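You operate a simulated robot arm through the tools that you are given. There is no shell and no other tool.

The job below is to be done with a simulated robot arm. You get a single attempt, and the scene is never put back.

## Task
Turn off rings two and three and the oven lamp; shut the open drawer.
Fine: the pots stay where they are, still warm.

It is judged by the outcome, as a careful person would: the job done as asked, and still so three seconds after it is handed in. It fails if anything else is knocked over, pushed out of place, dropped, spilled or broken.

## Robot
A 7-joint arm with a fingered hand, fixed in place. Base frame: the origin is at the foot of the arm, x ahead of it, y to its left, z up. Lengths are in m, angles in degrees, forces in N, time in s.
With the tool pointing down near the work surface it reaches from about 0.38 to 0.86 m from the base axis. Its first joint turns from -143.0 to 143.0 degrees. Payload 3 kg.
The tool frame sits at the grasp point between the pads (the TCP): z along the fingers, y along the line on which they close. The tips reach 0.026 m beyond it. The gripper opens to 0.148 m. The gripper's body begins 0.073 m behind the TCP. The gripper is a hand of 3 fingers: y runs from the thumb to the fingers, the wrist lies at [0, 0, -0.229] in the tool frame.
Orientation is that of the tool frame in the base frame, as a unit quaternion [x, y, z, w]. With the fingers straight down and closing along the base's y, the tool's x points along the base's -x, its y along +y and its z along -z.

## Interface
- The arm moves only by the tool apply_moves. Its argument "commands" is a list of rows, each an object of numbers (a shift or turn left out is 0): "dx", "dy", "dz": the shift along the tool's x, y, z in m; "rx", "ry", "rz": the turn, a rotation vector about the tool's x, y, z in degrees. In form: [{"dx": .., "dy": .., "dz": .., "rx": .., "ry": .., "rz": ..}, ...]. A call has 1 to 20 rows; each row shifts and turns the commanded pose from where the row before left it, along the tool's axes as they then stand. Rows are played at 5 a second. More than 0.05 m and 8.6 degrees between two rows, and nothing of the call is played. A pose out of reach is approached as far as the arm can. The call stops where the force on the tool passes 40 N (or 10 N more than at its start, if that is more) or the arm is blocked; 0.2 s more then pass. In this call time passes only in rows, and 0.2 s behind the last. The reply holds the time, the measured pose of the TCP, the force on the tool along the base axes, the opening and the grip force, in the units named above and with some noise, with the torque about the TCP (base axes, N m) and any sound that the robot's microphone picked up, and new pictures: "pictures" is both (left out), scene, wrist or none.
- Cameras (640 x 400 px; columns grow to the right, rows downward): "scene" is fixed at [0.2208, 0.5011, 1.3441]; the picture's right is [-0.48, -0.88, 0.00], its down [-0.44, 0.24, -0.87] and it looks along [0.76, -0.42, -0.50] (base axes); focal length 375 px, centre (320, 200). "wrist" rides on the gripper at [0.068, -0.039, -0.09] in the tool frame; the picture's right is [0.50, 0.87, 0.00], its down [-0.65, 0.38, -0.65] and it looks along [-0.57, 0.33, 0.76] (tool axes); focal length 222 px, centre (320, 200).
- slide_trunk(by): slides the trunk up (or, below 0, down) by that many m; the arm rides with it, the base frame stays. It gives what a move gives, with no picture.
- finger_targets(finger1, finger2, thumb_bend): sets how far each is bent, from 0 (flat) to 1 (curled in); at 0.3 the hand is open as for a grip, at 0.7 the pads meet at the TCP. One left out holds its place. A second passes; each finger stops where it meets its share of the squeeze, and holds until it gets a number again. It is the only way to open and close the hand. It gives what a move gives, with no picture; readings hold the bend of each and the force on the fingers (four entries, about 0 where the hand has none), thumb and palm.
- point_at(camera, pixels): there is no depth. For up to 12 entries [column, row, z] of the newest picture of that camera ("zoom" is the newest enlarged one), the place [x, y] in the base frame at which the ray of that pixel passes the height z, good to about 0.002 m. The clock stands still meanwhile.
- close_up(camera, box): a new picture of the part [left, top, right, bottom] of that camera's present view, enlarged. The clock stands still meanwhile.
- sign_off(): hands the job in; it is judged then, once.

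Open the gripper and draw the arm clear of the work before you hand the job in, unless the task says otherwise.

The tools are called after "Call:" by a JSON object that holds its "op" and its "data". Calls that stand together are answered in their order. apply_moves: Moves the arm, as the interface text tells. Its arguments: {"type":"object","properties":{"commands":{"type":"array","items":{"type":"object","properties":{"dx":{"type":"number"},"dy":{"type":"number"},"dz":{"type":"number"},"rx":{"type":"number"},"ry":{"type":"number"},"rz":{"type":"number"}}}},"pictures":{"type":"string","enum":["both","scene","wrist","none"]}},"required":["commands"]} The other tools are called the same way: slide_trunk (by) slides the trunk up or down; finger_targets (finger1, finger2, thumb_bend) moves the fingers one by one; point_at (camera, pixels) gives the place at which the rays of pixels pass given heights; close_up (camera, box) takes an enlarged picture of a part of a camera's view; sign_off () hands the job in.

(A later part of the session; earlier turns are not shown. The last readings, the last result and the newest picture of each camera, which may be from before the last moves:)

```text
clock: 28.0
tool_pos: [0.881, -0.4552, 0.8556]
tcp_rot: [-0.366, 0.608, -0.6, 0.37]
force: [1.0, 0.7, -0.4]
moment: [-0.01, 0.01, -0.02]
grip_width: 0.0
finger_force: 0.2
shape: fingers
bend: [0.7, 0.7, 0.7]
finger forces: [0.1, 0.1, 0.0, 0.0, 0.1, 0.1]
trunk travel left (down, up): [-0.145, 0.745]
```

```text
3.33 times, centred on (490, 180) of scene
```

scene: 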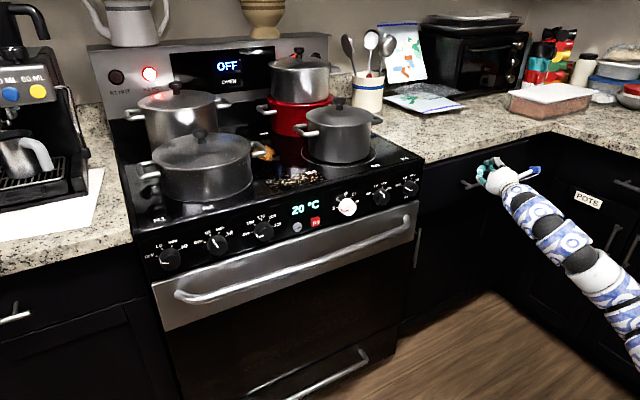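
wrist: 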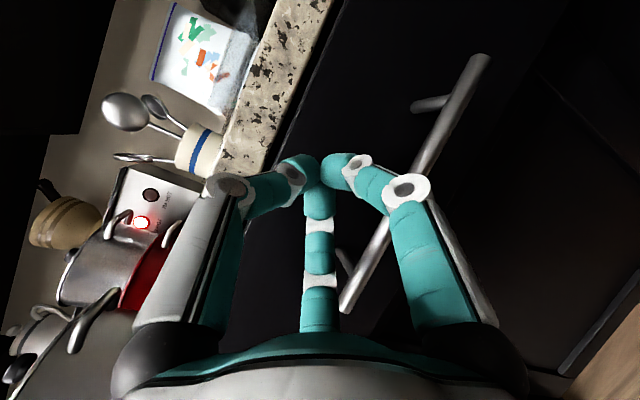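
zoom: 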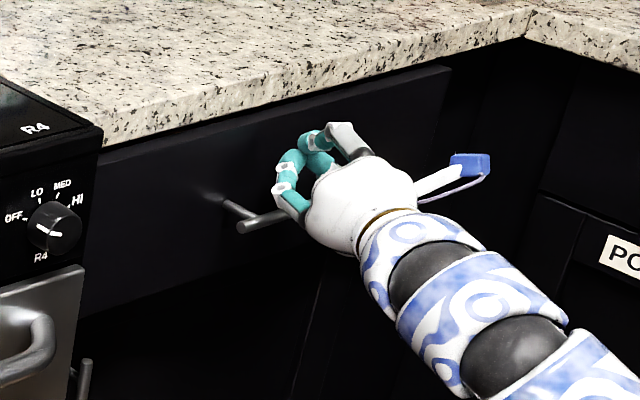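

Hand now points along azimuth -27° at (0.881,-0.455). I'll push in the base +x direction again with combined dx/dz steps.

Call:
{"op": "apply_moves", "data": {"commands": [{"dx": -0.0045, "dz": 0.0089}, {"dx": -0.0045, "dz": 0.0089}, {"dx": -0.0036, "dz": 0.0071}, {"dx": -0.0027, "dz": 0.0053}, {"dx": -0.0027, "dz": 0.0053}, {"dx": -0.0027, "dz": 0.0053}], "pictures": "both"}}

Call:
{"op": "close_up", "data": {"camera": "scene", "box": [400, 120, 580, 240]}}

```text
clock: 29.4
tool_pos: [0.9289, -0.4533, 0.8554]
tcp_rot: [-0.368, 0.606, -0.599, 0.372]
force: [0.6, 0.0, -0.5]
moment: [-0.02, 0.02, 0.01]
grip_width: 0.0001
finger_force: 0.0
shape: fingers
bend: [0.69, 0.7, 0.7]
finger forces: [0.0, 0.1, 0.0, 0.0, 0.1, 0.1]
trunk travel left (down, up): [-0.145, 0.745]
```

scene: 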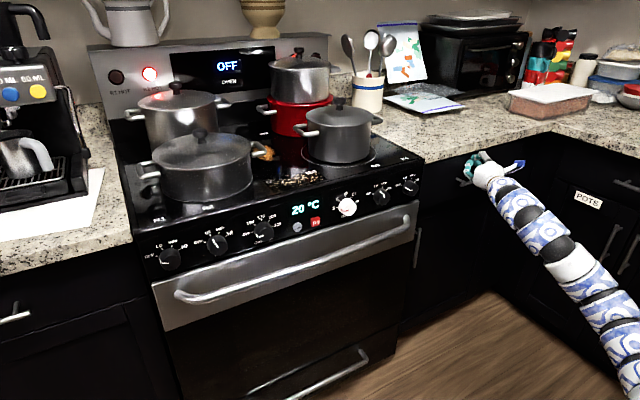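
wrist: 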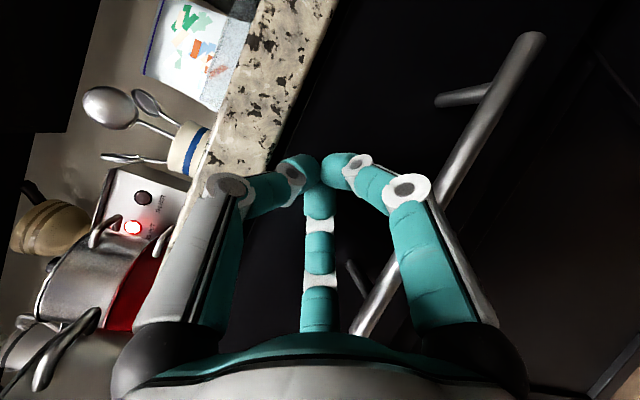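

```text
3.33 times, centred on (490, 180) of scene
```

zoom: 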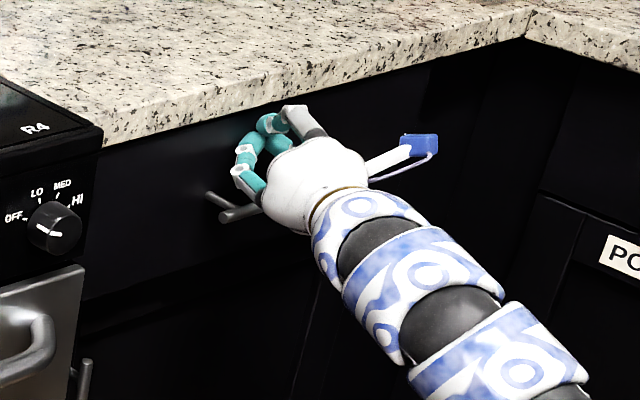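

Drawer moved further in (TCP x=0.929), still no end-stop force. I continue in 4–5 mm steps.

Call:
{"op": "apply_moves", "data": {"commands": [{"dx": -0.0023, "dz": 0.0045}, {"dx": -0.0023, "dz": 0.0045}, {"dx": -0.0023, "dz": 0.0045}, {"dx": -0.0023, "dz": 0.0045}], "pictures": "both"}}

Call:
{"op": "close_up", "data": {"camera": "scene", "box": [400, 120, 580, 240]}}

```text
clock: 30.4
tool_pos: [0.9484, -0.4531, 0.8561]
tcp_rot: [-0.369, 0.607, -0.598, 0.371]
force: [-1.4, 0.5, -1.8]
moment: [-0.01, -0.04, 0.04]
grip_width: 0.0002
finger_force: 0.7
shape: fingers
bend: [0.69, 0.7, 0.7]
finger forces: [0.0, 0.0, 0.1, 0.0, 1.7, 0.0]
trunk travel left (down, up): [-0.145, 0.745]
```

scene: 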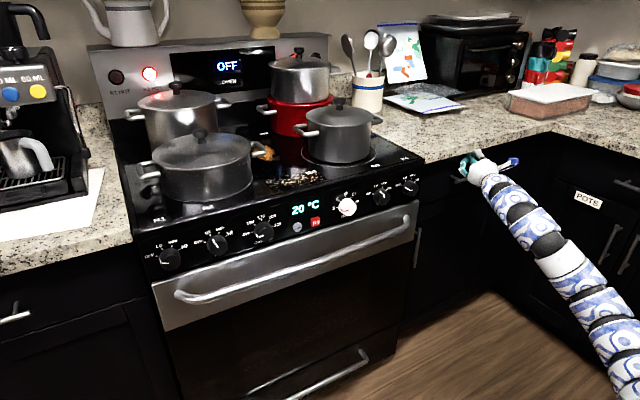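
wrist: 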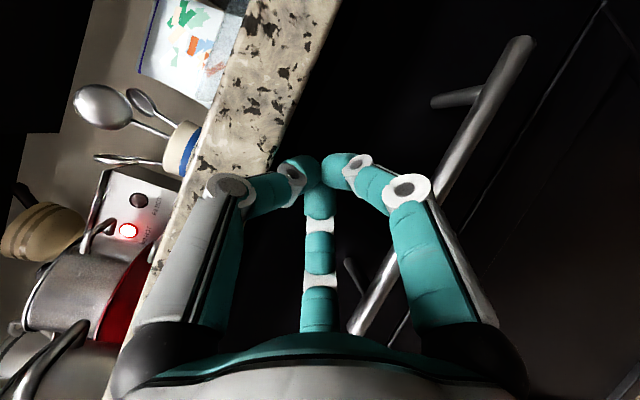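

```text
3.33 times, centred on (490, 180) of scene
```

zoom: 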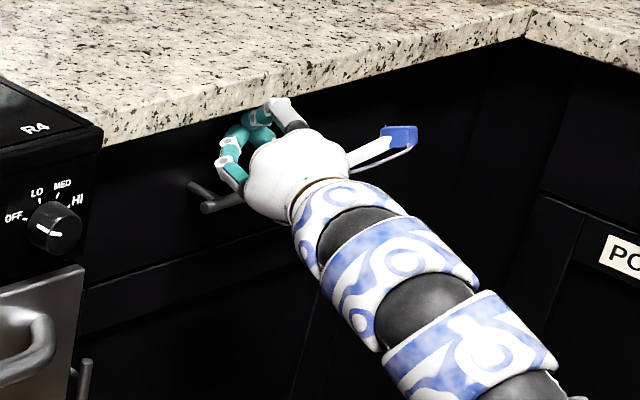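

Thumb force 1.7 N and fz -1.8 indicate the thumb has met the counter edge. I'll back off and look at how closed the drawer is.

Call:
{"op": "apply_moves", "data": {"commands": [{"dz": -0.03}, {"dz": -0.04}, {"dz": -0.04}, {"dz": -0.04}], "pictures": "both"}}

Call:
{"op": "close_up", "data": {"camera": "scene", "box": [400, 120, 580, 240]}}

Call:
{"op": "close_up", "data": {"camera": "wrist", "box": [200, 0, 640, 275]}}

```text
clock: 31.4
tool_pos: [0.8143, -0.3833, 0.8575]
tcp_rot: [-0.369, 0.606, -0.599, 0.371]
force: [-0.1, 0.1, 0.4]
moment: [-0.01, -0.04, -0.01]
grip_width: 0.0002
finger_force: 0.0
shape: fingers
bend: [0.69, 0.7, 0.7]
finger forces: [0.1, 0.1, 0.1, 0.1, 0.0, 0.0]
trunk travel left (down, up): [-0.145, 0.745]
```

scene: 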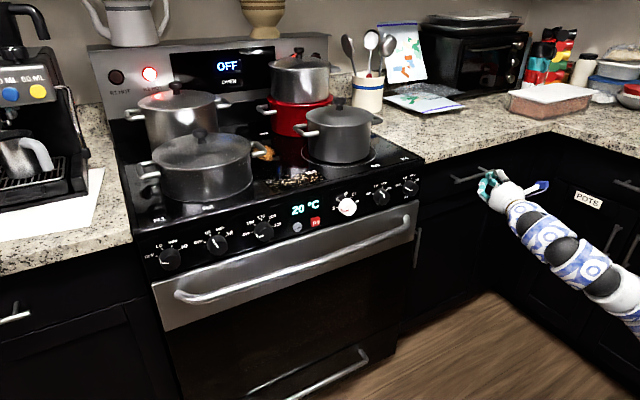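
wrist: 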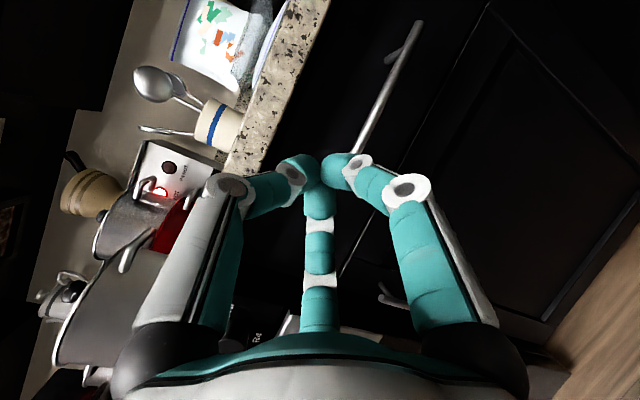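

```text
3.33 times, centred on (490, 180) of scene
```

zoom: 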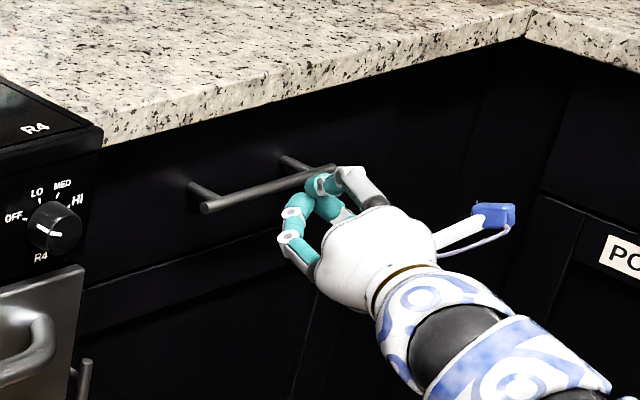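

```text
1.45 times, centred on (420, 138) of wrist
```

zoom: 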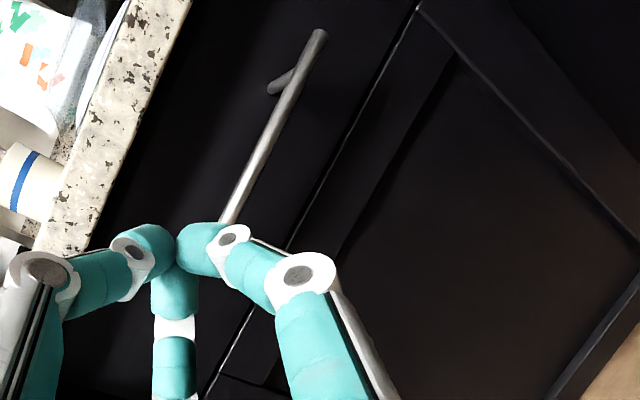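

The drawer looks almost flush. I'll zoom hard on its lower-left corner and on the right edge to see if any step remains compared to the door below.

Call:
{"op": "close_up", "data": {"camera": "scene", "box": [410, 150, 480, 215]}}

Call:
{"op": "close_up", "data": {"camera": "scene", "box": [480, 120, 580, 185]}}

Call:
{"op": "close_up", "data": {"camera": "wrist", "box": [320, 0, 560, 150]}}

Call:
{"op": "close_up", "data": {"camera": "scene", "box": [0, 230, 180, 345]}}

```text
6.15 times, centred on (445, 182) of scene
```

zoom: 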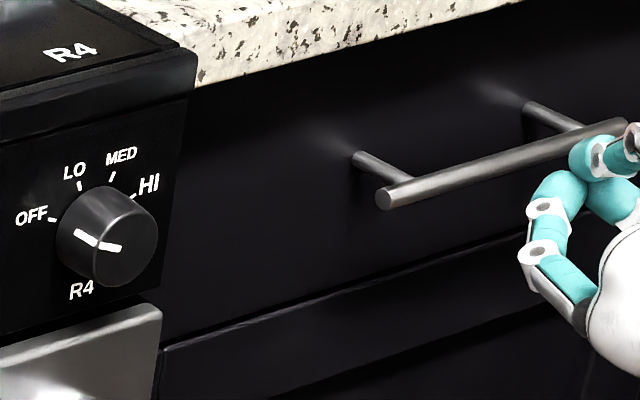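

```text
6.15 times, centred on (530, 152) of scene
```

zoom: 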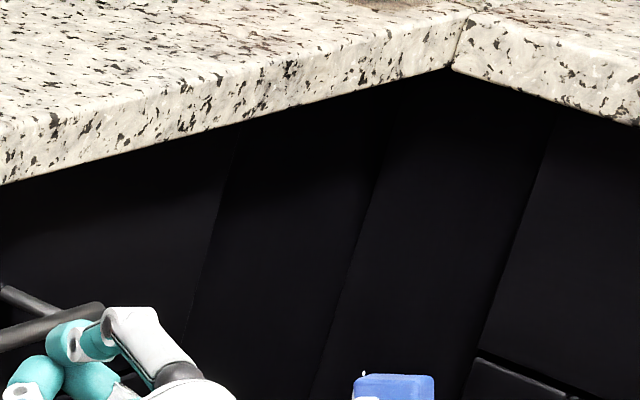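

```text
2.67 times, centred on (440, 75) of wrist
```

zoom: 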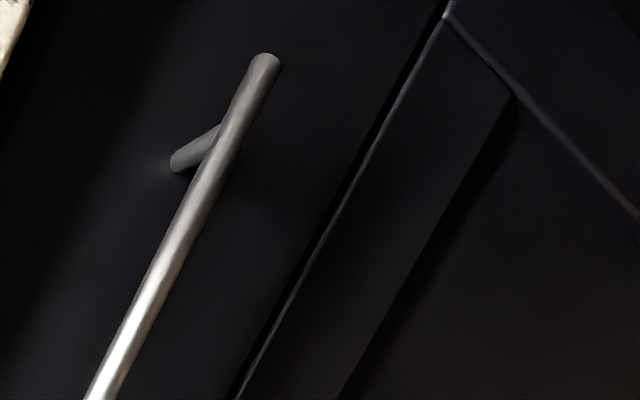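

```text
3.48 times, centred on (90, 288) of scene
```

zoom: 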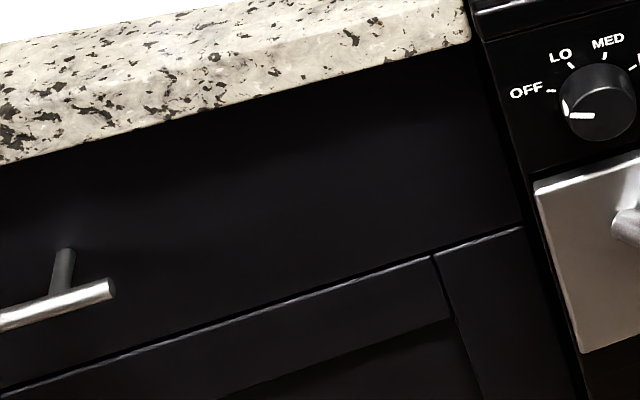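

To judge flushness I'll compare the drawer/door seam here with the closed cabinet on the left at high zoom.

Call:
{"op": "close_up", "data": {"camera": "scene", "box": [412, 190, 452, 215]}}

Call:
{"op": "close_up", "data": {"camera": "scene", "box": [95, 285, 135, 310]}}

Call:
{"op": "point_at", "data": {"camera": "scene", "pixels": [[498, 204.8, 0.8], [455.6, 181.7, 0.8], [121.6, 304.7, 0.72], [419.5, 206, 0.72], [121.6, 304.7, 0.74], [419.5, 206, 0.74], [121.6, 304.7, 0.7], [419.5, 206, 0.7]]}}

```text
16.00 times, centred on (432, 202) of scene
```

zoom: 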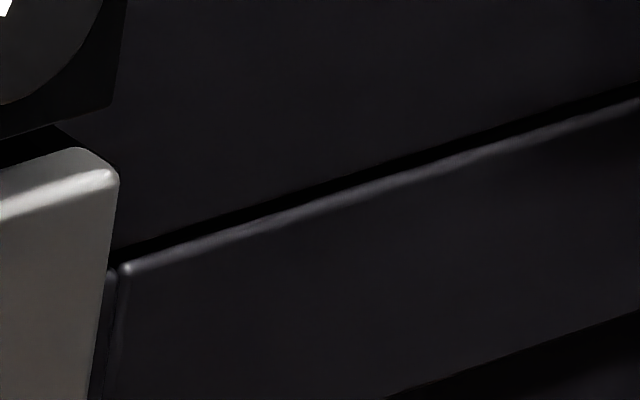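

```text
16.00 times, centred on (115, 298) of scene
```

zoom: 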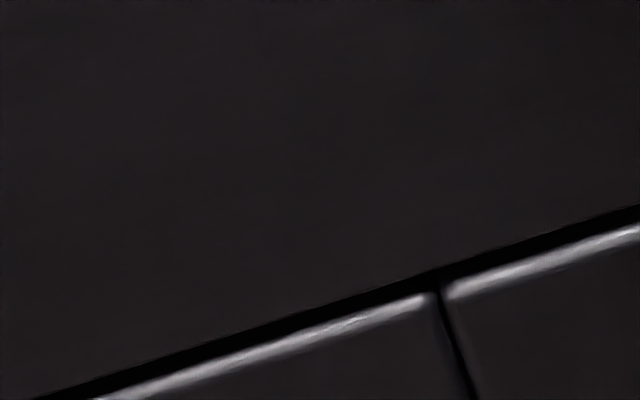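

```text
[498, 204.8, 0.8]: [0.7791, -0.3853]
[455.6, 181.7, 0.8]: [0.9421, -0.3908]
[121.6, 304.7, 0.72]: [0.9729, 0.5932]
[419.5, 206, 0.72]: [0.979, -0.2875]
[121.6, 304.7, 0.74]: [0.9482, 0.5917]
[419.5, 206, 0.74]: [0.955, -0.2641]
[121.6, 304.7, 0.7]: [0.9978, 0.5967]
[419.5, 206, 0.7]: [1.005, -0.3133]
```

The visible seam (≈4 mm) matches the closed left cabinet, and the handle travelled 0.163 m, so the drawer is shut. Next I straighten the hand and move left to in front of the R3 knob (y≈-0.077), staying at x≈0.76.

Call:
{"op": "apply_moves", "data": {"commands": [{"dz": -0.04}, {"dz": -0.02, "ry": -6.75}, {"ry": -6.75}, {"ry": -6.75}, {"ry": -6.75}, {"dx": -0.035}, {"dx": -0.035}, {"dx": -0.035}, {"dx": -0.035}, {"dx": -0.035}, {"dx": -0.035}, {"dx": -0.035}, {"dx": -0.03}], "pictures": "both"}}

Call:
{"op": "finger_targets", "data": {"finger1": 0.48, "finger2": 0.48, "thumb_bend": 0.48}}

```text
clock: 34.2
tool_pos: [0.8152, -0.0975, 0.8293]
tcp_rot: [-0.497, 0.504, -0.496, 0.502]
force: [0.4, -1.1, -0.3]
moment: [-0.01, 0.0, 0.02]
grip_width: 0.0
finger_force: 0.0
shape: fingers
bend: [0.7, 0.7, 0.7]
finger forces: [0.1, 0.1, 0.0, 0.1, 0.0, 0.0]
out of reach, approached as far as the arm can: row 1, 2, 3, 7, 8, 9, 10
trunk travel left (down, up): [-0.145, 0.745]
```

scene: 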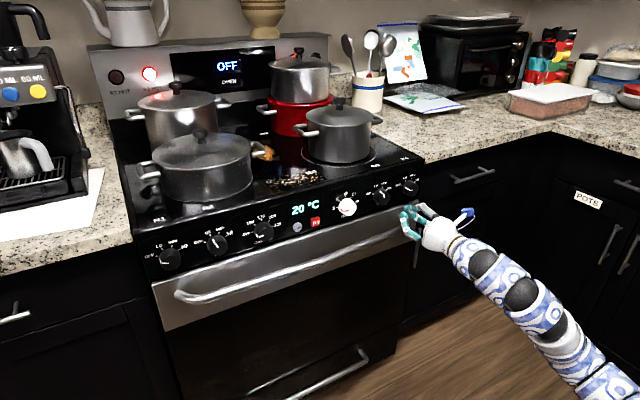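
wrist: 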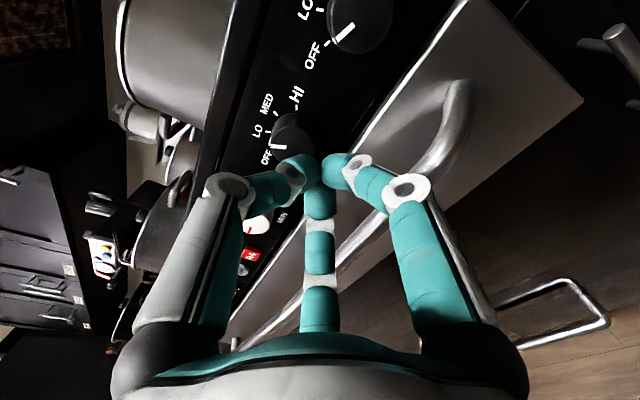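

```text
clock: 35.2
tool_pos: [0.8151, -0.0991, 0.8297]
tcp_rot: [-0.498, 0.504, -0.496, 0.502]
force: [-0.2, -0.1, 0.3]
moment: [-0.02, -0.01, 0.02]
grip_width: 0.0684
finger_force: 0.0
shape: fingers
bend: [0.48, 0.48, 0.48]
finger forces: [0.0, 0.1, 0.0, 0.0, 0.0, 0.0]
trunk travel left (down, up): [-0.145, 0.745]
```

The retreat was limited by the arm folding (z sagged to 0.829). I'll raise the trunk 0.2 to give the arm room, then come down in front of the R3 knob and roll the hand by +22° as the starting angle for the turn.

Call:
{"op": "slide_trunk", "data": {"by": 0.2}}

Call:
{"op": "apply_moves", "data": {"commands": [{"dx": -0.011, "rz": 0}, {"dx": -0.011}, {"dy": 0.03}, {"dy": 0.03}, {"dy": 0.03}, {"dy": 0.03}, {"dy": 0.03}, {"dy": 0.03}, {"dy": 0.01}, {"rz": 7.3}, {"rz": 7.3}, {"rz": 7.4}], "pictures": "both"}}

Call:
{"op": "close_up", "data": {"camera": "scene", "box": [330, 150, 490, 250]}}

```text
clock: 37.4
tool_pos: [0.8147, -0.0984, 1.0295]
tcp_rot: [-0.498, 0.504, -0.496, 0.503]
force: [0.2, -0.3, 0.6]
moment: [0.01, 0.0, -0.02]
grip_width: 0.0681
finger_force: 0.1
shape: fingers
bend: [0.48, 0.48, 0.48]
finger forces: [0.0, 0.0, 0.0, 0.1, 0.1, 0.0]
trunk travel left (down, up): [-0.345, 0.545]
```

```text
clock: 40.0
tool_pos: [0.8148, -0.0728, 0.8412]
tcp_rot: [-0.392, 0.589, -0.391, 0.589]
force: [0.3, 0.0, -0.4]
moment: [-0.01, 0.04, 0.05]
grip_width: 0.0683
finger_force: 0.0
shape: fingers
bend: [0.48, 0.48, 0.48]
finger forces: [0.0, 0.0, 0.0, 0.0, 0.0, 0.0]
trunk travel left (down, up): [-0.345, 0.545]
```

scene: 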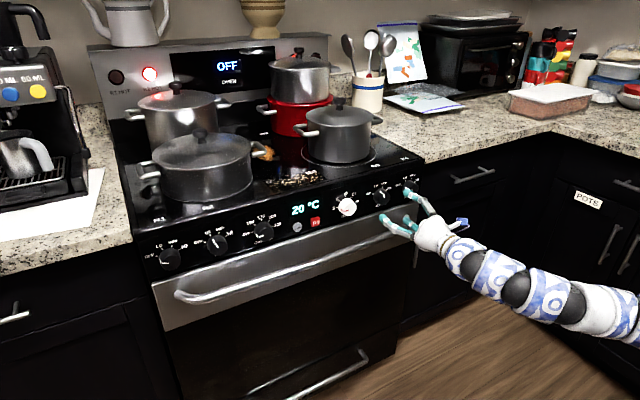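
wrist: 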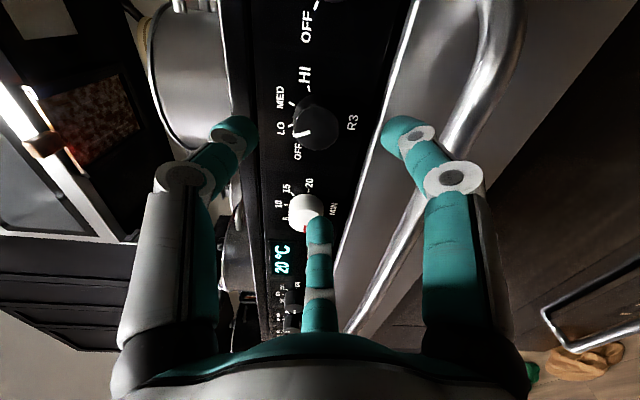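

```text
4.00 times, centred on (410, 200) of scene
```

zoom: 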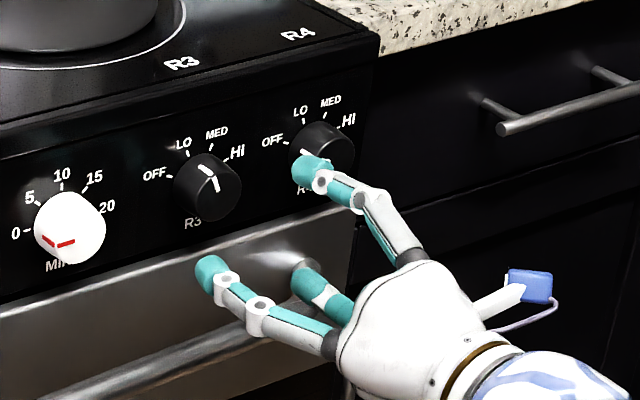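

The wrist view shows the R3 knob centred near (316,127), almost exactly on the tool axis (expected ≈(320,131)). I'll zoom to refine the alignment.

Call:
{"op": "close_up", "data": {"camera": "wrist", "box": [260, 80, 380, 155]}}

Call:
{"op": "point_at", "data": {"camera": "wrist", "pixels": [[318, 129, 0.84], [318, 129, 0.83], [318, 129, 0.85]]}}

```text
5.33 times, centred on (320, 118) of wrist
```

zoom: 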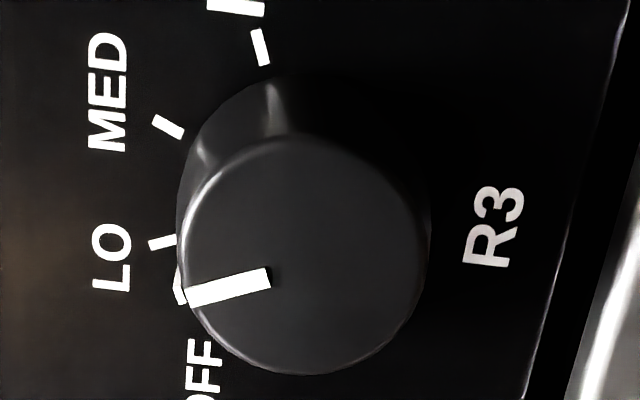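

```text
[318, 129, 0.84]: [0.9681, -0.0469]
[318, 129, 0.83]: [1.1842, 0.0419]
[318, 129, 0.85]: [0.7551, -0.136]
```

The knob centre is within ~3 mm of the tool axis. I'll nudge by 2 mm and advance so the open fingertips surround the knob.

Call:
{"op": "apply_moves", "data": {"commands": [{"dy": -0.002}, {"dz": 0.015}, {"dz": 0.015}, {"dz": 0.015}, {"dz": 0.01}], "pictures": "both"}}

Call:
{"op": "close_up", "data": {"camera": "scene", "box": [330, 150, 490, 250]}}

Call:
{"op": "close_up", "data": {"camera": "wrist", "box": [200, 80, 440, 230]}}

```text
clock: 41.1
tool_pos: [0.8691, -0.0746, 0.8434]
tcp_rot: [-0.392, 0.589, -0.391, 0.588]
force: [0.2, -0.2, 0.5]
moment: [0.02, 0.01, 0.0]
grip_width: 0.0687
finger_force: 0.1
shape: fingers
bend: [0.48, 0.48, 0.48]
finger forces: [0.0, 0.0, 0.0, 0.1, 0.0, 0.1]
trunk travel left (down, up): [-0.345, 0.545]
```

scene: 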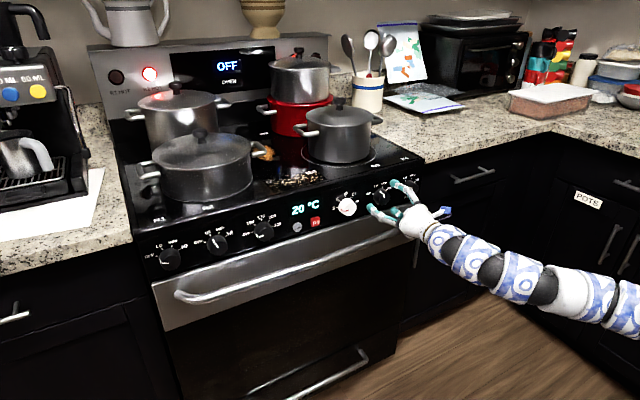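
wrist: 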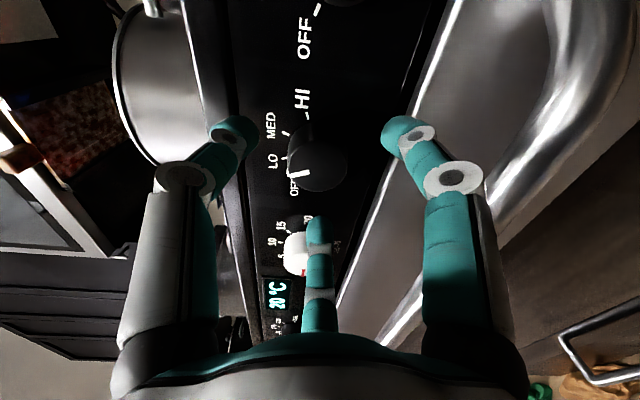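

```text
4.00 times, centred on (410, 200) of scene
```

zoom: 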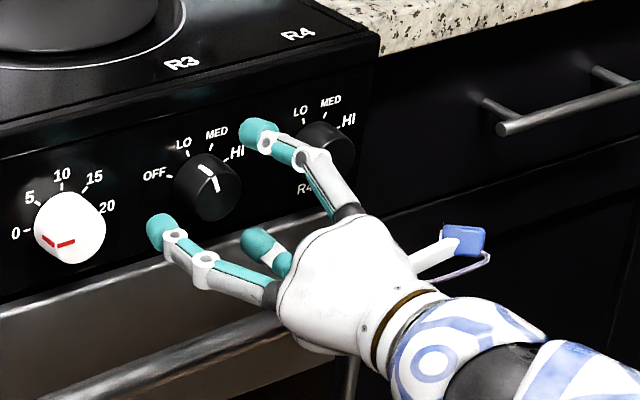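

```text
2.67 times, centred on (320, 155) of wrist
```

zoom: 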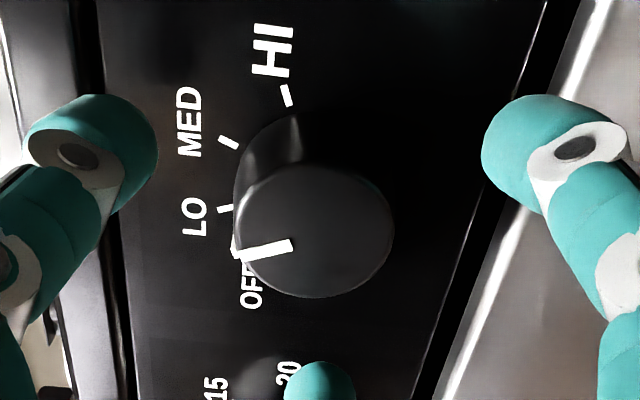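

The fingertips straddle the knob with good clearance. I'll narrow the fingers a bit and go the last 2.5 cm.

Call:
{"op": "finger_targets", "data": {"finger1": 0.515, "finger2": 0.515, "thumb_bend": 0.515}}

Call:
{"op": "apply_moves", "data": {"commands": [{"dz": 0.007}, {"dz": 0.006}, {"dz": 0.006}, {"dz": 0.006}], "pictures": "both"}}

Call:
{"op": "close_up", "data": {"camera": "scene", "box": [330, 150, 490, 250]}}

Call:
{"op": "close_up", "data": {"camera": "wrist", "box": [200, 80, 440, 230]}}

```text
clock: 42.1
tool_pos: [0.8691, -0.0743, 0.8433]
tcp_rot: [-0.393, 0.59, -0.391, 0.588]
force: [0.5, 0.3, 0.9]
moment: [0.02, -0.01, 0.0]
grip_width: 0.0592
finger_force: 0.0
shape: fingers
bend: [0.51, 0.51, 0.51]
finger forces: [0.0, 0.0, 0.1, 0.2, 0.1, 0.0]
trunk travel left (down, up): [-0.345, 0.545]
```

```text
clock: 43.3
tool_pos: [0.892, -0.0753, 0.8418]
tcp_rot: [-0.393, 0.589, -0.391, 0.588]
force: [-49.8, -6.6, -2.7]
moment: [0.27, -0.49, -0.54]
grip_width: 0.0596
finger_force: 24.6
shape: fingers
bend: [0.5, 0.5, 0.5]
finger forces: [13.5, 11.6, 0.1, 0.0, 25.2, 0.0]
trunk travel left (down, up): [-0.345, 0.545]
stopped in row 4: the force on the tool passed its limit at 46 N (the readings are from after the stop); the commanded pose is now the measured one
```

scene: 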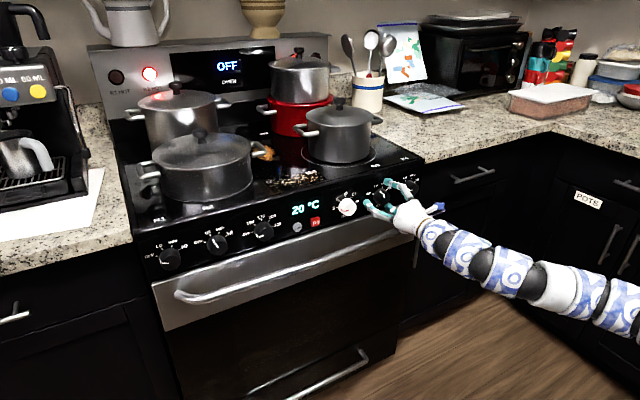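
wrist: 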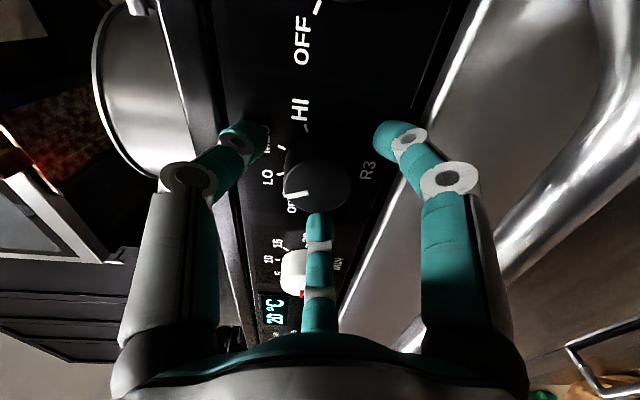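

```text
4.00 times, centred on (410, 200) of scene
```

zoom: 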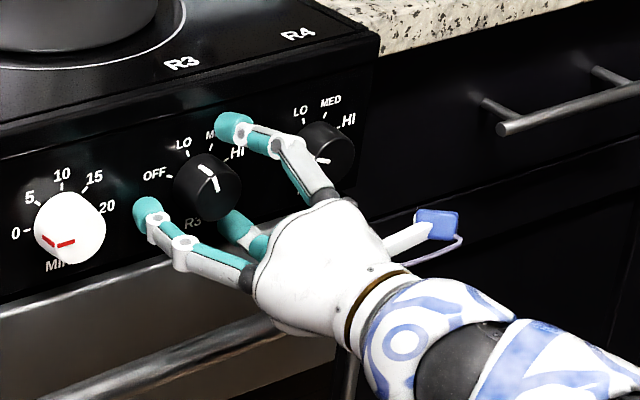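

```text
2.67 times, centred on (320, 155) of wrist
```

zoom: 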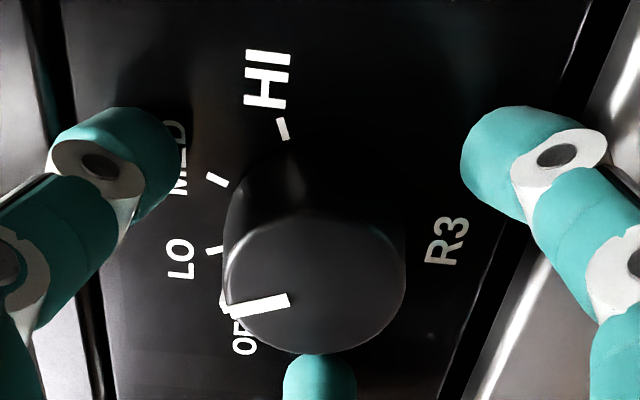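

The fingertips met the panel (50 N total), so the panel is at about x≈0.92. I back off 7 mm immediately, then close onto the knob.

Call:
{"op": "apply_moves", "data": {"commands": [{"dz": -0.004}, {"dz": -0.003}], "pictures": "wrist"}}

Call:
{"op": "close_up", "data": {"camera": "wrist", "box": [200, 80, 440, 230]}}

```text
clock: 43.9
tool_pos: [0.8875, -0.0723, 0.8413]
tcp_rot: [-0.393, 0.589, -0.39, 0.588]
force: [-0.3, 0.2, 0.0]
moment: [-0.03, 0.02, -0.02]
grip_width: 0.0591
finger_force: 0.1
shape: fingers
bend: [0.51, 0.51, 0.51]
finger forces: [0.0, 0.1, 0.1, 0.0, 0.0, 0.1]
trunk travel left (down, up): [-0.345, 0.545]
```

wrist: 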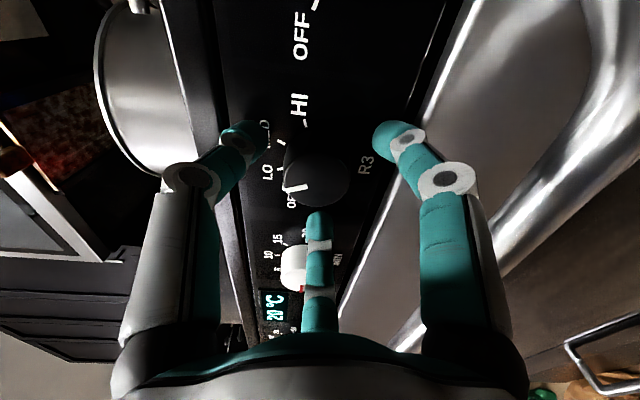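

```text
2.67 times, centred on (320, 155) of wrist
```

zoom: 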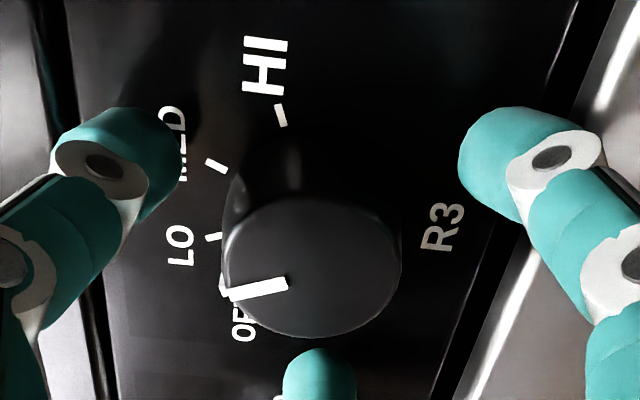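

Contact cleared; knob face centre is about 2–3 mm off axis. I correct that and close the fingers on the knob.

Call:
{"op": "apply_moves", "data": {"commands": [{"dy": -0.002, "dx": 0.001}], "pictures": "none"}}

Call:
{"op": "finger_targets", "data": {"finger1": 0.64, "finger2": 0.64, "thumb_bend": 0.64}}

Call:
{"op": "close_up", "data": {"camera": "wrist", "box": [200, 80, 440, 230]}}

Call:
{"op": "close_up", "data": {"camera": "scene", "box": [350, 160, 440, 216]}}

```text
clock: 44.3
tool_pos: [0.8872, -0.0763, 0.843]
tcp_rot: [-0.394, 0.59, -0.389, 0.588]
force: [-0.1, 0.5, 0.0]
moment: [0.03, 0.02, -0.03]
grip_width: 0.0591
finger_force: 0.0
shape: fingers
bend: [0.51, 0.51, 0.51]
finger forces: [0.1, 0.0, 0.0, 0.0, 0.1, 0.0]
trunk travel left (down, up): [-0.345, 0.545]
```

```text
clock: 45.3
tool_pos: [0.8879, -0.0751, 0.8438]
tcp_rot: [-0.393, 0.59, -0.39, 0.588]
force: [0.7, -0.7, 3.0]
moment: [0.05, -0.05, -0.05]
grip_width: 0.0297
finger_force: 6.1
shape: fingers
bend: [0.6, 0.6, 0.61]
finger forces: [3.0, 3.3, 0.1, 0.0, 5.7, 0.0]
trunk travel left (down, up): [-0.345, 0.545]
```

```text
2.67 times, centred on (320, 155) of wrist
```

zoom: 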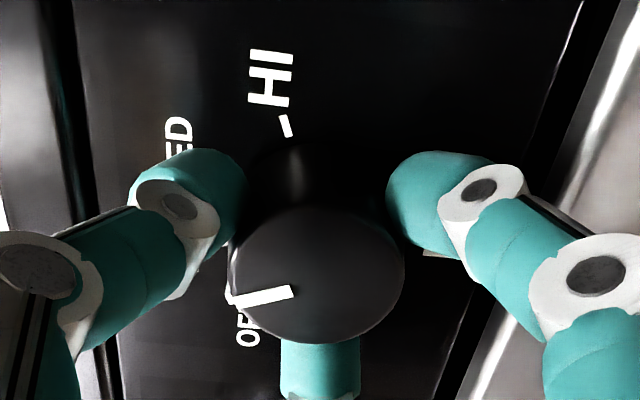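

```text
7.11 times, centred on (395, 188) of scene
```

zoom: 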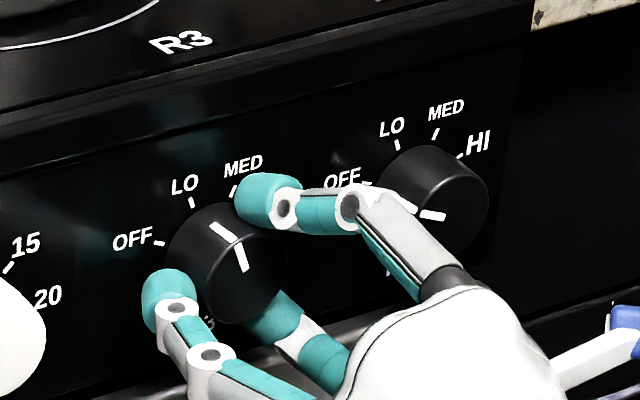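

All three fingers hold the R3 knob (3.0/3.3/5.7 N). I turn it counter-clockwise (negative rz) in small steps, checking partway.

Call:
{"op": "apply_moves", "data": {"commands": [{"rz": -5}, {"rz": -5}, {"rz": -5}, {"rz": -5}], "pictures": "none"}}

Call:
{"op": "close_up", "data": {"camera": "scene", "box": [350, 160, 440, 216]}}

Call:
{"op": "close_up", "data": {"camera": "wrist", "box": [200, 80, 440, 230]}}

```text
clock: 46.3
tool_pos: [0.8871, -0.0773, 0.8438]
tcp_rot: [-0.49, 0.512, -0.487, 0.511]
force: [1.0, -1.3, 1.5]
moment: [0.02, -0.07, -0.06]
grip_width: 0.0295
finger_force: 6.4
shape: fingers
bend: [0.6, 0.6, 0.61]
finger forces: [3.2, 3.2, 0.1, 0.1, 6.0, 0.1]
trunk travel left (down, up): [-0.345, 0.545]
```

```text
7.11 times, centred on (395, 188) of scene
```

zoom: 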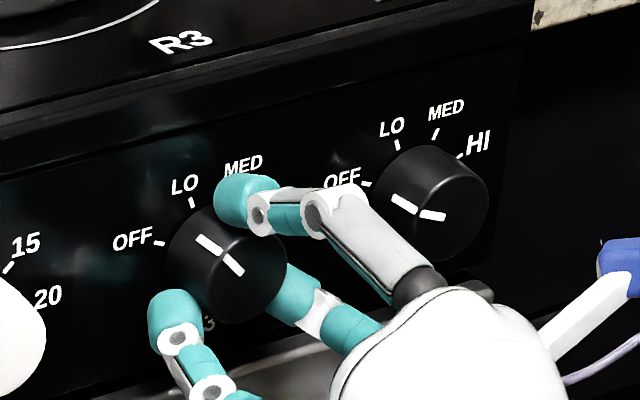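

```text
2.67 times, centred on (320, 155) of wrist
```

zoom: 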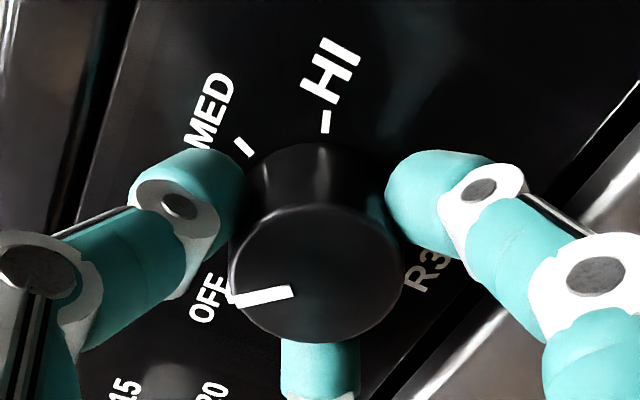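

The knob follows the hand (pointer now between LO and OFF). Another 22° to go.

Call:
{"op": "apply_moves", "data": {"commands": [{"rz": -5}, {"rz": -5}, {"rz": -5}, {"rz": -5}], "pictures": "none"}}

Call:
{"op": "close_up", "data": {"camera": "scene", "box": [350, 160, 440, 216]}}

Call:
{"op": "close_up", "data": {"camera": "wrist", "box": [200, 80, 440, 230]}}

```text
clock: 47.3
tool_pos: [0.8863, -0.0752, 0.8434]
tcp_rot: [0.572, -0.419, 0.568, -0.418]
force: [1.1, 0.1, 3.4]
moment: [0.01, -0.1, -0.01]
grip_width: 0.0298
finger_force: 5.9
shape: fingers
bend: [0.6, 0.6, 0.61]
finger forces: [3.2, 3.2, 0.1, 0.0, 5.8, 0.1]
trunk travel left (down, up): [-0.345, 0.545]
```

```text
7.11 times, centred on (395, 188) of scene
```

zoom: 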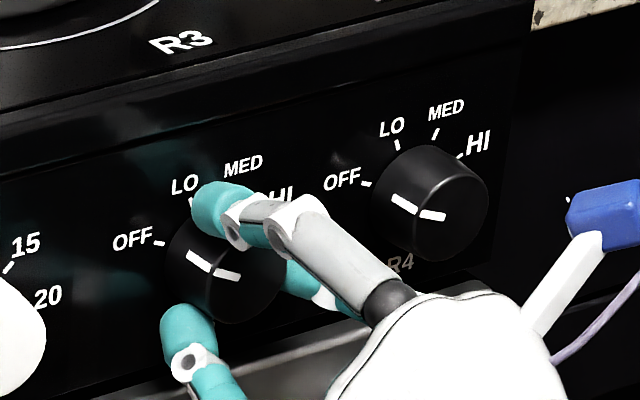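

```text
2.67 times, centred on (320, 155) of wrist
```

zoom: 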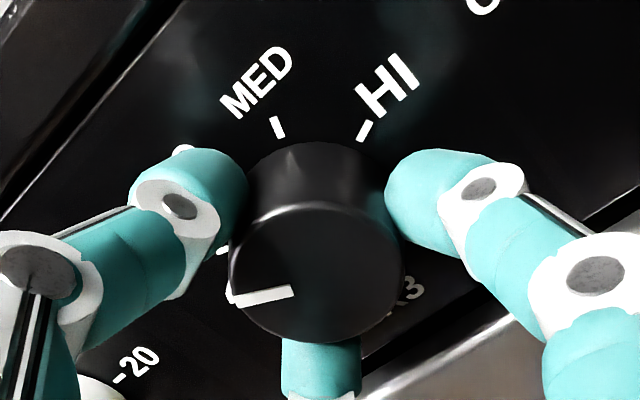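

R3 pointer is close to OFF; compared to R4's OFF pointer, about 8–10° remain. I'll turn 8° more.

Call:
{"op": "apply_moves", "data": {"commands": [{"rz": -4}, {"rz": -4}], "pictures": "none"}}

Call:
{"op": "close_up", "data": {"camera": "scene", "box": [350, 160, 440, 216]}}

Call:
{"op": "close_up", "data": {"camera": "wrist", "box": [200, 80, 440, 230]}}

```text
clock: 47.9
tool_pos: [0.8883, -0.0767, 0.844]
tcp_rot: [0.6, -0.378, 0.596, -0.377]
force: [0.3, -1.4, 3.0]
moment: [0.09, -0.07, -0.04]
grip_width: 0.0303
finger_force: 5.7
shape: fingers
bend: [0.6, 0.6, 0.61]
finger forces: [3.3, 3.6, 0.1, 0.0, 5.6, 0.0]
trunk travel left (down, up): [-0.345, 0.545]
```

```text
7.11 times, centred on (395, 188) of scene
```

zoom: 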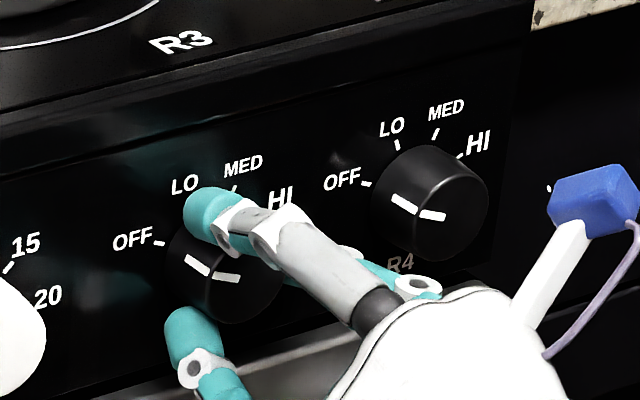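

```text
2.67 times, centred on (320, 155) of wrist
```

zoom: 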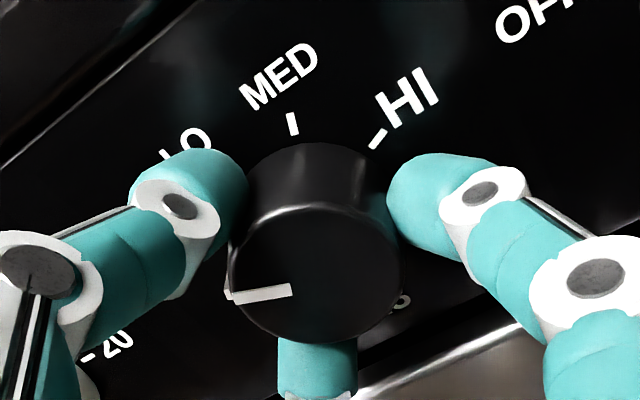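

Pointer now nearly matches R4's OFF and a small resisting moment (0.09 Nm) has appeared. I'll try 3° more to see whether it's at the stop.

Call:
{"op": "apply_moves", "data": {"commands": [{"rz": -2}, {"rz": -1.5}], "pictures": "none"}}

Call:
{"op": "close_up", "data": {"camera": "scene", "box": [350, 160, 440, 216]}}

Call:
{"op": "close_up", "data": {"camera": "wrist", "box": [200, 80, 440, 230]}}

```text
clock: 48.5
tool_pos: [0.8873, -0.0761, 0.8435]
tcp_rot: [0.611, -0.36, 0.607, -0.359]
force: [-0.7, -0.9, 2.5]
moment: [0.1, -0.08, -0.03]
grip_width: 0.0304
finger_force: 6.1
shape: fingers
bend: [0.6, 0.6, 0.61]
finger forces: [3.8, 3.3, 0.0, 0.1, 5.3, 0.0]
trunk travel left (down, up): [-0.345, 0.545]
```

```text
7.11 times, centred on (395, 188) of scene
```

zoom: 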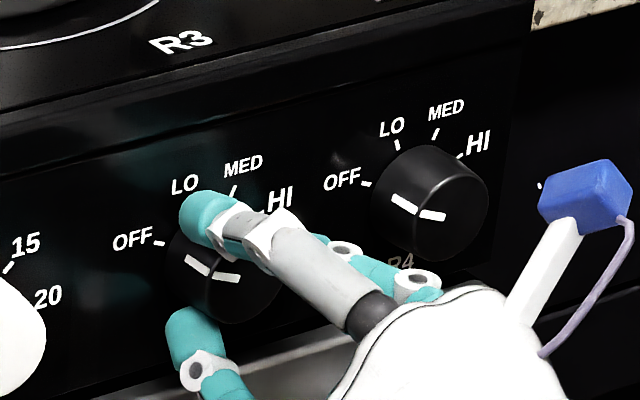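

```text
2.67 times, centred on (320, 155) of wrist
```

zoom: 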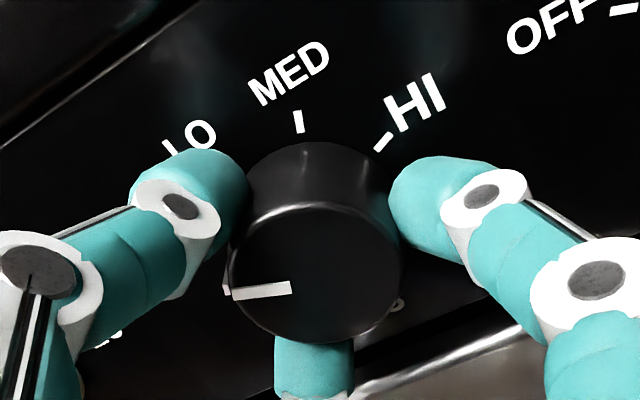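

The knob no longer turns with the hand (pointer unchanged in the scene view, slipping in the wrist view): it is at its OFF stop. I release and back off.

Call:
{"op": "finger_targets", "data": {"finger1": 0.48, "finger2": 0.48, "thumb_bend": 0.48}}

Call:
{"op": "apply_moves", "data": {"commands": [{"dz": -0.02}, {"dz": -0.02}, {"dz": -0.02}, {"dz": -0.01}], "pictures": "both"}}

Call:
{"op": "close_up", "data": {"camera": "scene", "box": [350, 160, 440, 216]}}

Call:
{"op": "close_up", "data": {"camera": "wrist", "box": [200, 40, 440, 190]}}

```text
clock: 49.5
tool_pos: [0.8875, -0.076, 0.8436]
tcp_rot: [0.61, -0.36, 0.607, -0.36]
force: [1.1, 0.6, -0.3]
moment: [0.04, 0.02, 0.0]
grip_width: 0.0683
finger_force: 0.0
shape: fingers
bend: [0.48, 0.48, 0.48]
finger forces: [0.0, 0.1, 0.0, 0.0, 0.0, 0.0]
trunk travel left (down, up): [-0.345, 0.545]
```

```text
clock: 50.5
tool_pos: [0.8181, -0.0752, 0.8431]
tcp_rot: [0.61, -0.361, 0.607, -0.359]
force: [-0.1, 0.2, 0.1]
moment: [0.0, 0.01, 0.03]
grip_width: 0.0684
finger_force: 0.1
shape: fingers
bend: [0.48, 0.48, 0.48]
finger forces: [0.0, 0.0, 0.0, 0.0, 0.0, 0.0]
trunk travel left (down, up): [-0.345, 0.545]
```

scene: 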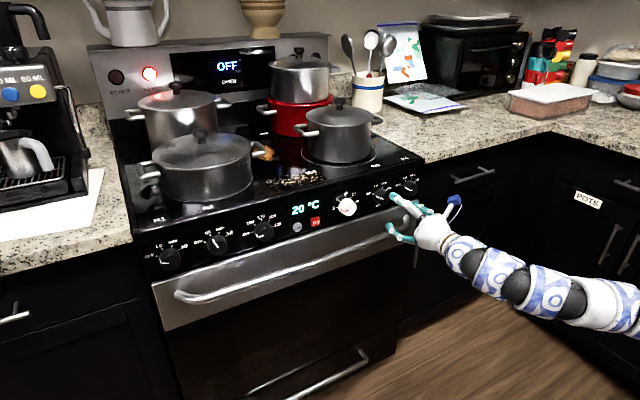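
wrist: 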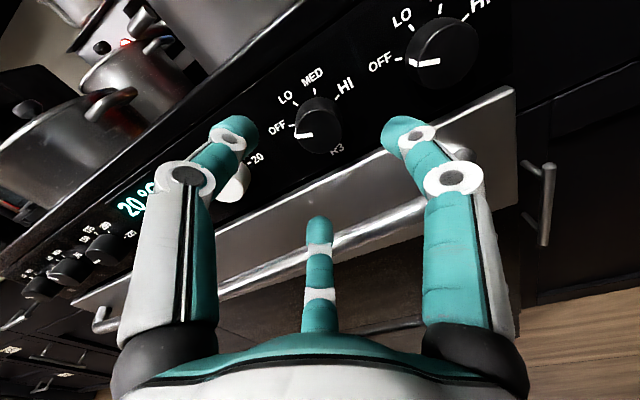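

```text
7.11 times, centred on (395, 188) of scene
```

zoom: 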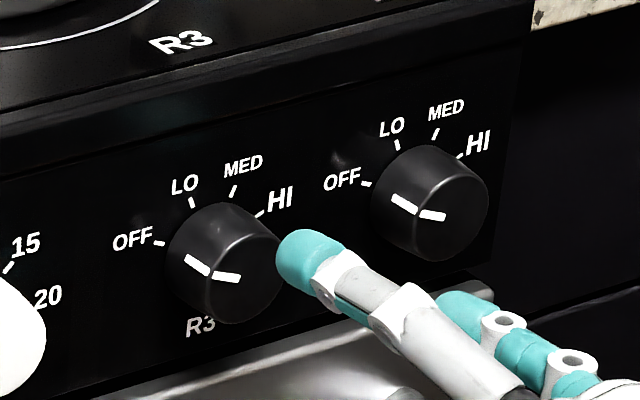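

```text
2.67 times, centred on (320, 115) of wrist
```

zoom: 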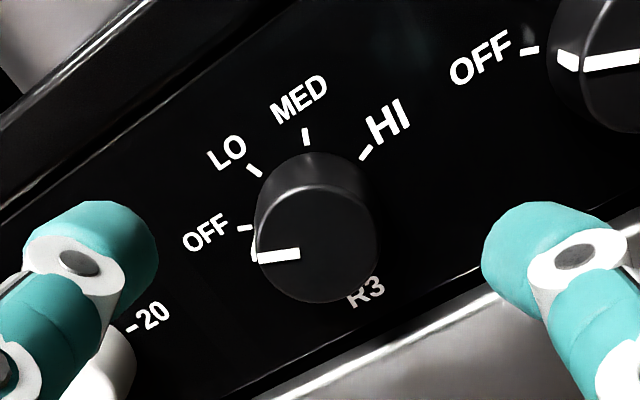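

R3 now reads OFF just like R4. Next is the LAMP button: I close the fingers to a single tip, roll back to thumb-up, and move left to y≈0.18 in front of it.

Call:
{"op": "finger_targets", "data": {"finger1": 0.7, "finger2": 0.7, "thumb_bend": 0.7}}

Call:
{"op": "apply_moves", "data": {"commands": [{"rz": 7.375}, {"rz": 7.375}, {"rz": 7.375}, {"rz": 7.375}, {"dx": -0.036}, {"dx": -0.036}, {"dx": -0.036}, {"dx": -0.036}, {"dx": -0.036}, {"dx": -0.036}, {"dx": -0.037, "dy": 0.01}], "pictures": "both"}}

Call:
{"op": "close_up", "data": {"camera": "wrist", "box": [200, 40, 440, 190]}}

```text
clock: 51.5
tool_pos: [0.8177, -0.0768, 0.8427]
tcp_rot: [0.61, -0.36, 0.607, -0.359]
force: [0.4, 0.3, 0.3]
moment: [0.0, 0.02, -0.02]
grip_width: 0.0003
finger_force: 0.1
shape: fingers
bend: [0.69, 0.69, 0.7]
finger forces: [0.0, 0.1, 0.0, 0.0, 0.0, 0.0]
trunk travel left (down, up): [-0.345, 0.545]
```

```text
clock: 53.9
tool_pos: [0.8179, 0.1768, 0.838]
tcp_rot: [-0.498, 0.504, -0.496, 0.503]
force: [-0.2, 0.1, -0.8]
moment: [-0.02, 0.03, 0.07]
grip_width: 0.0006
finger_force: 0.1
shape: fingers
bend: [0.69, 0.69, 0.7]
finger forces: [0.0, 0.0, 0.1, 0.1, 0.1, 0.0]
trunk travel left (down, up): [-0.345, 0.545]
```

scene: 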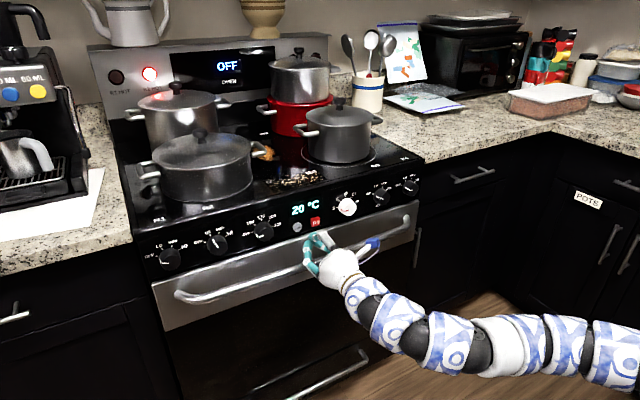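
wrist: 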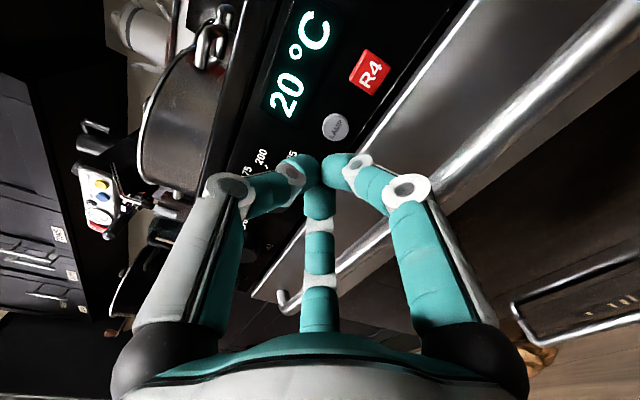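

```text
2.67 times, centred on (320, 115) of wrist
```

zoom: 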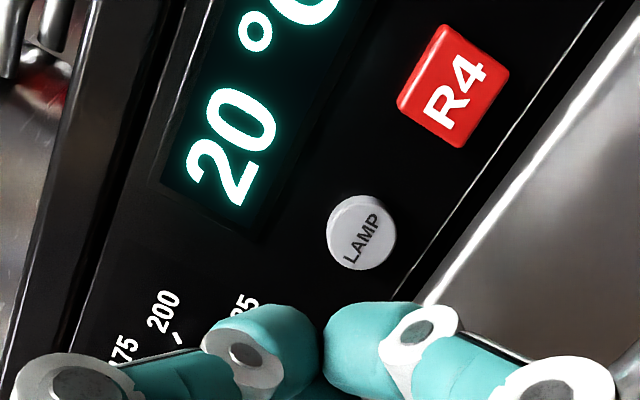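

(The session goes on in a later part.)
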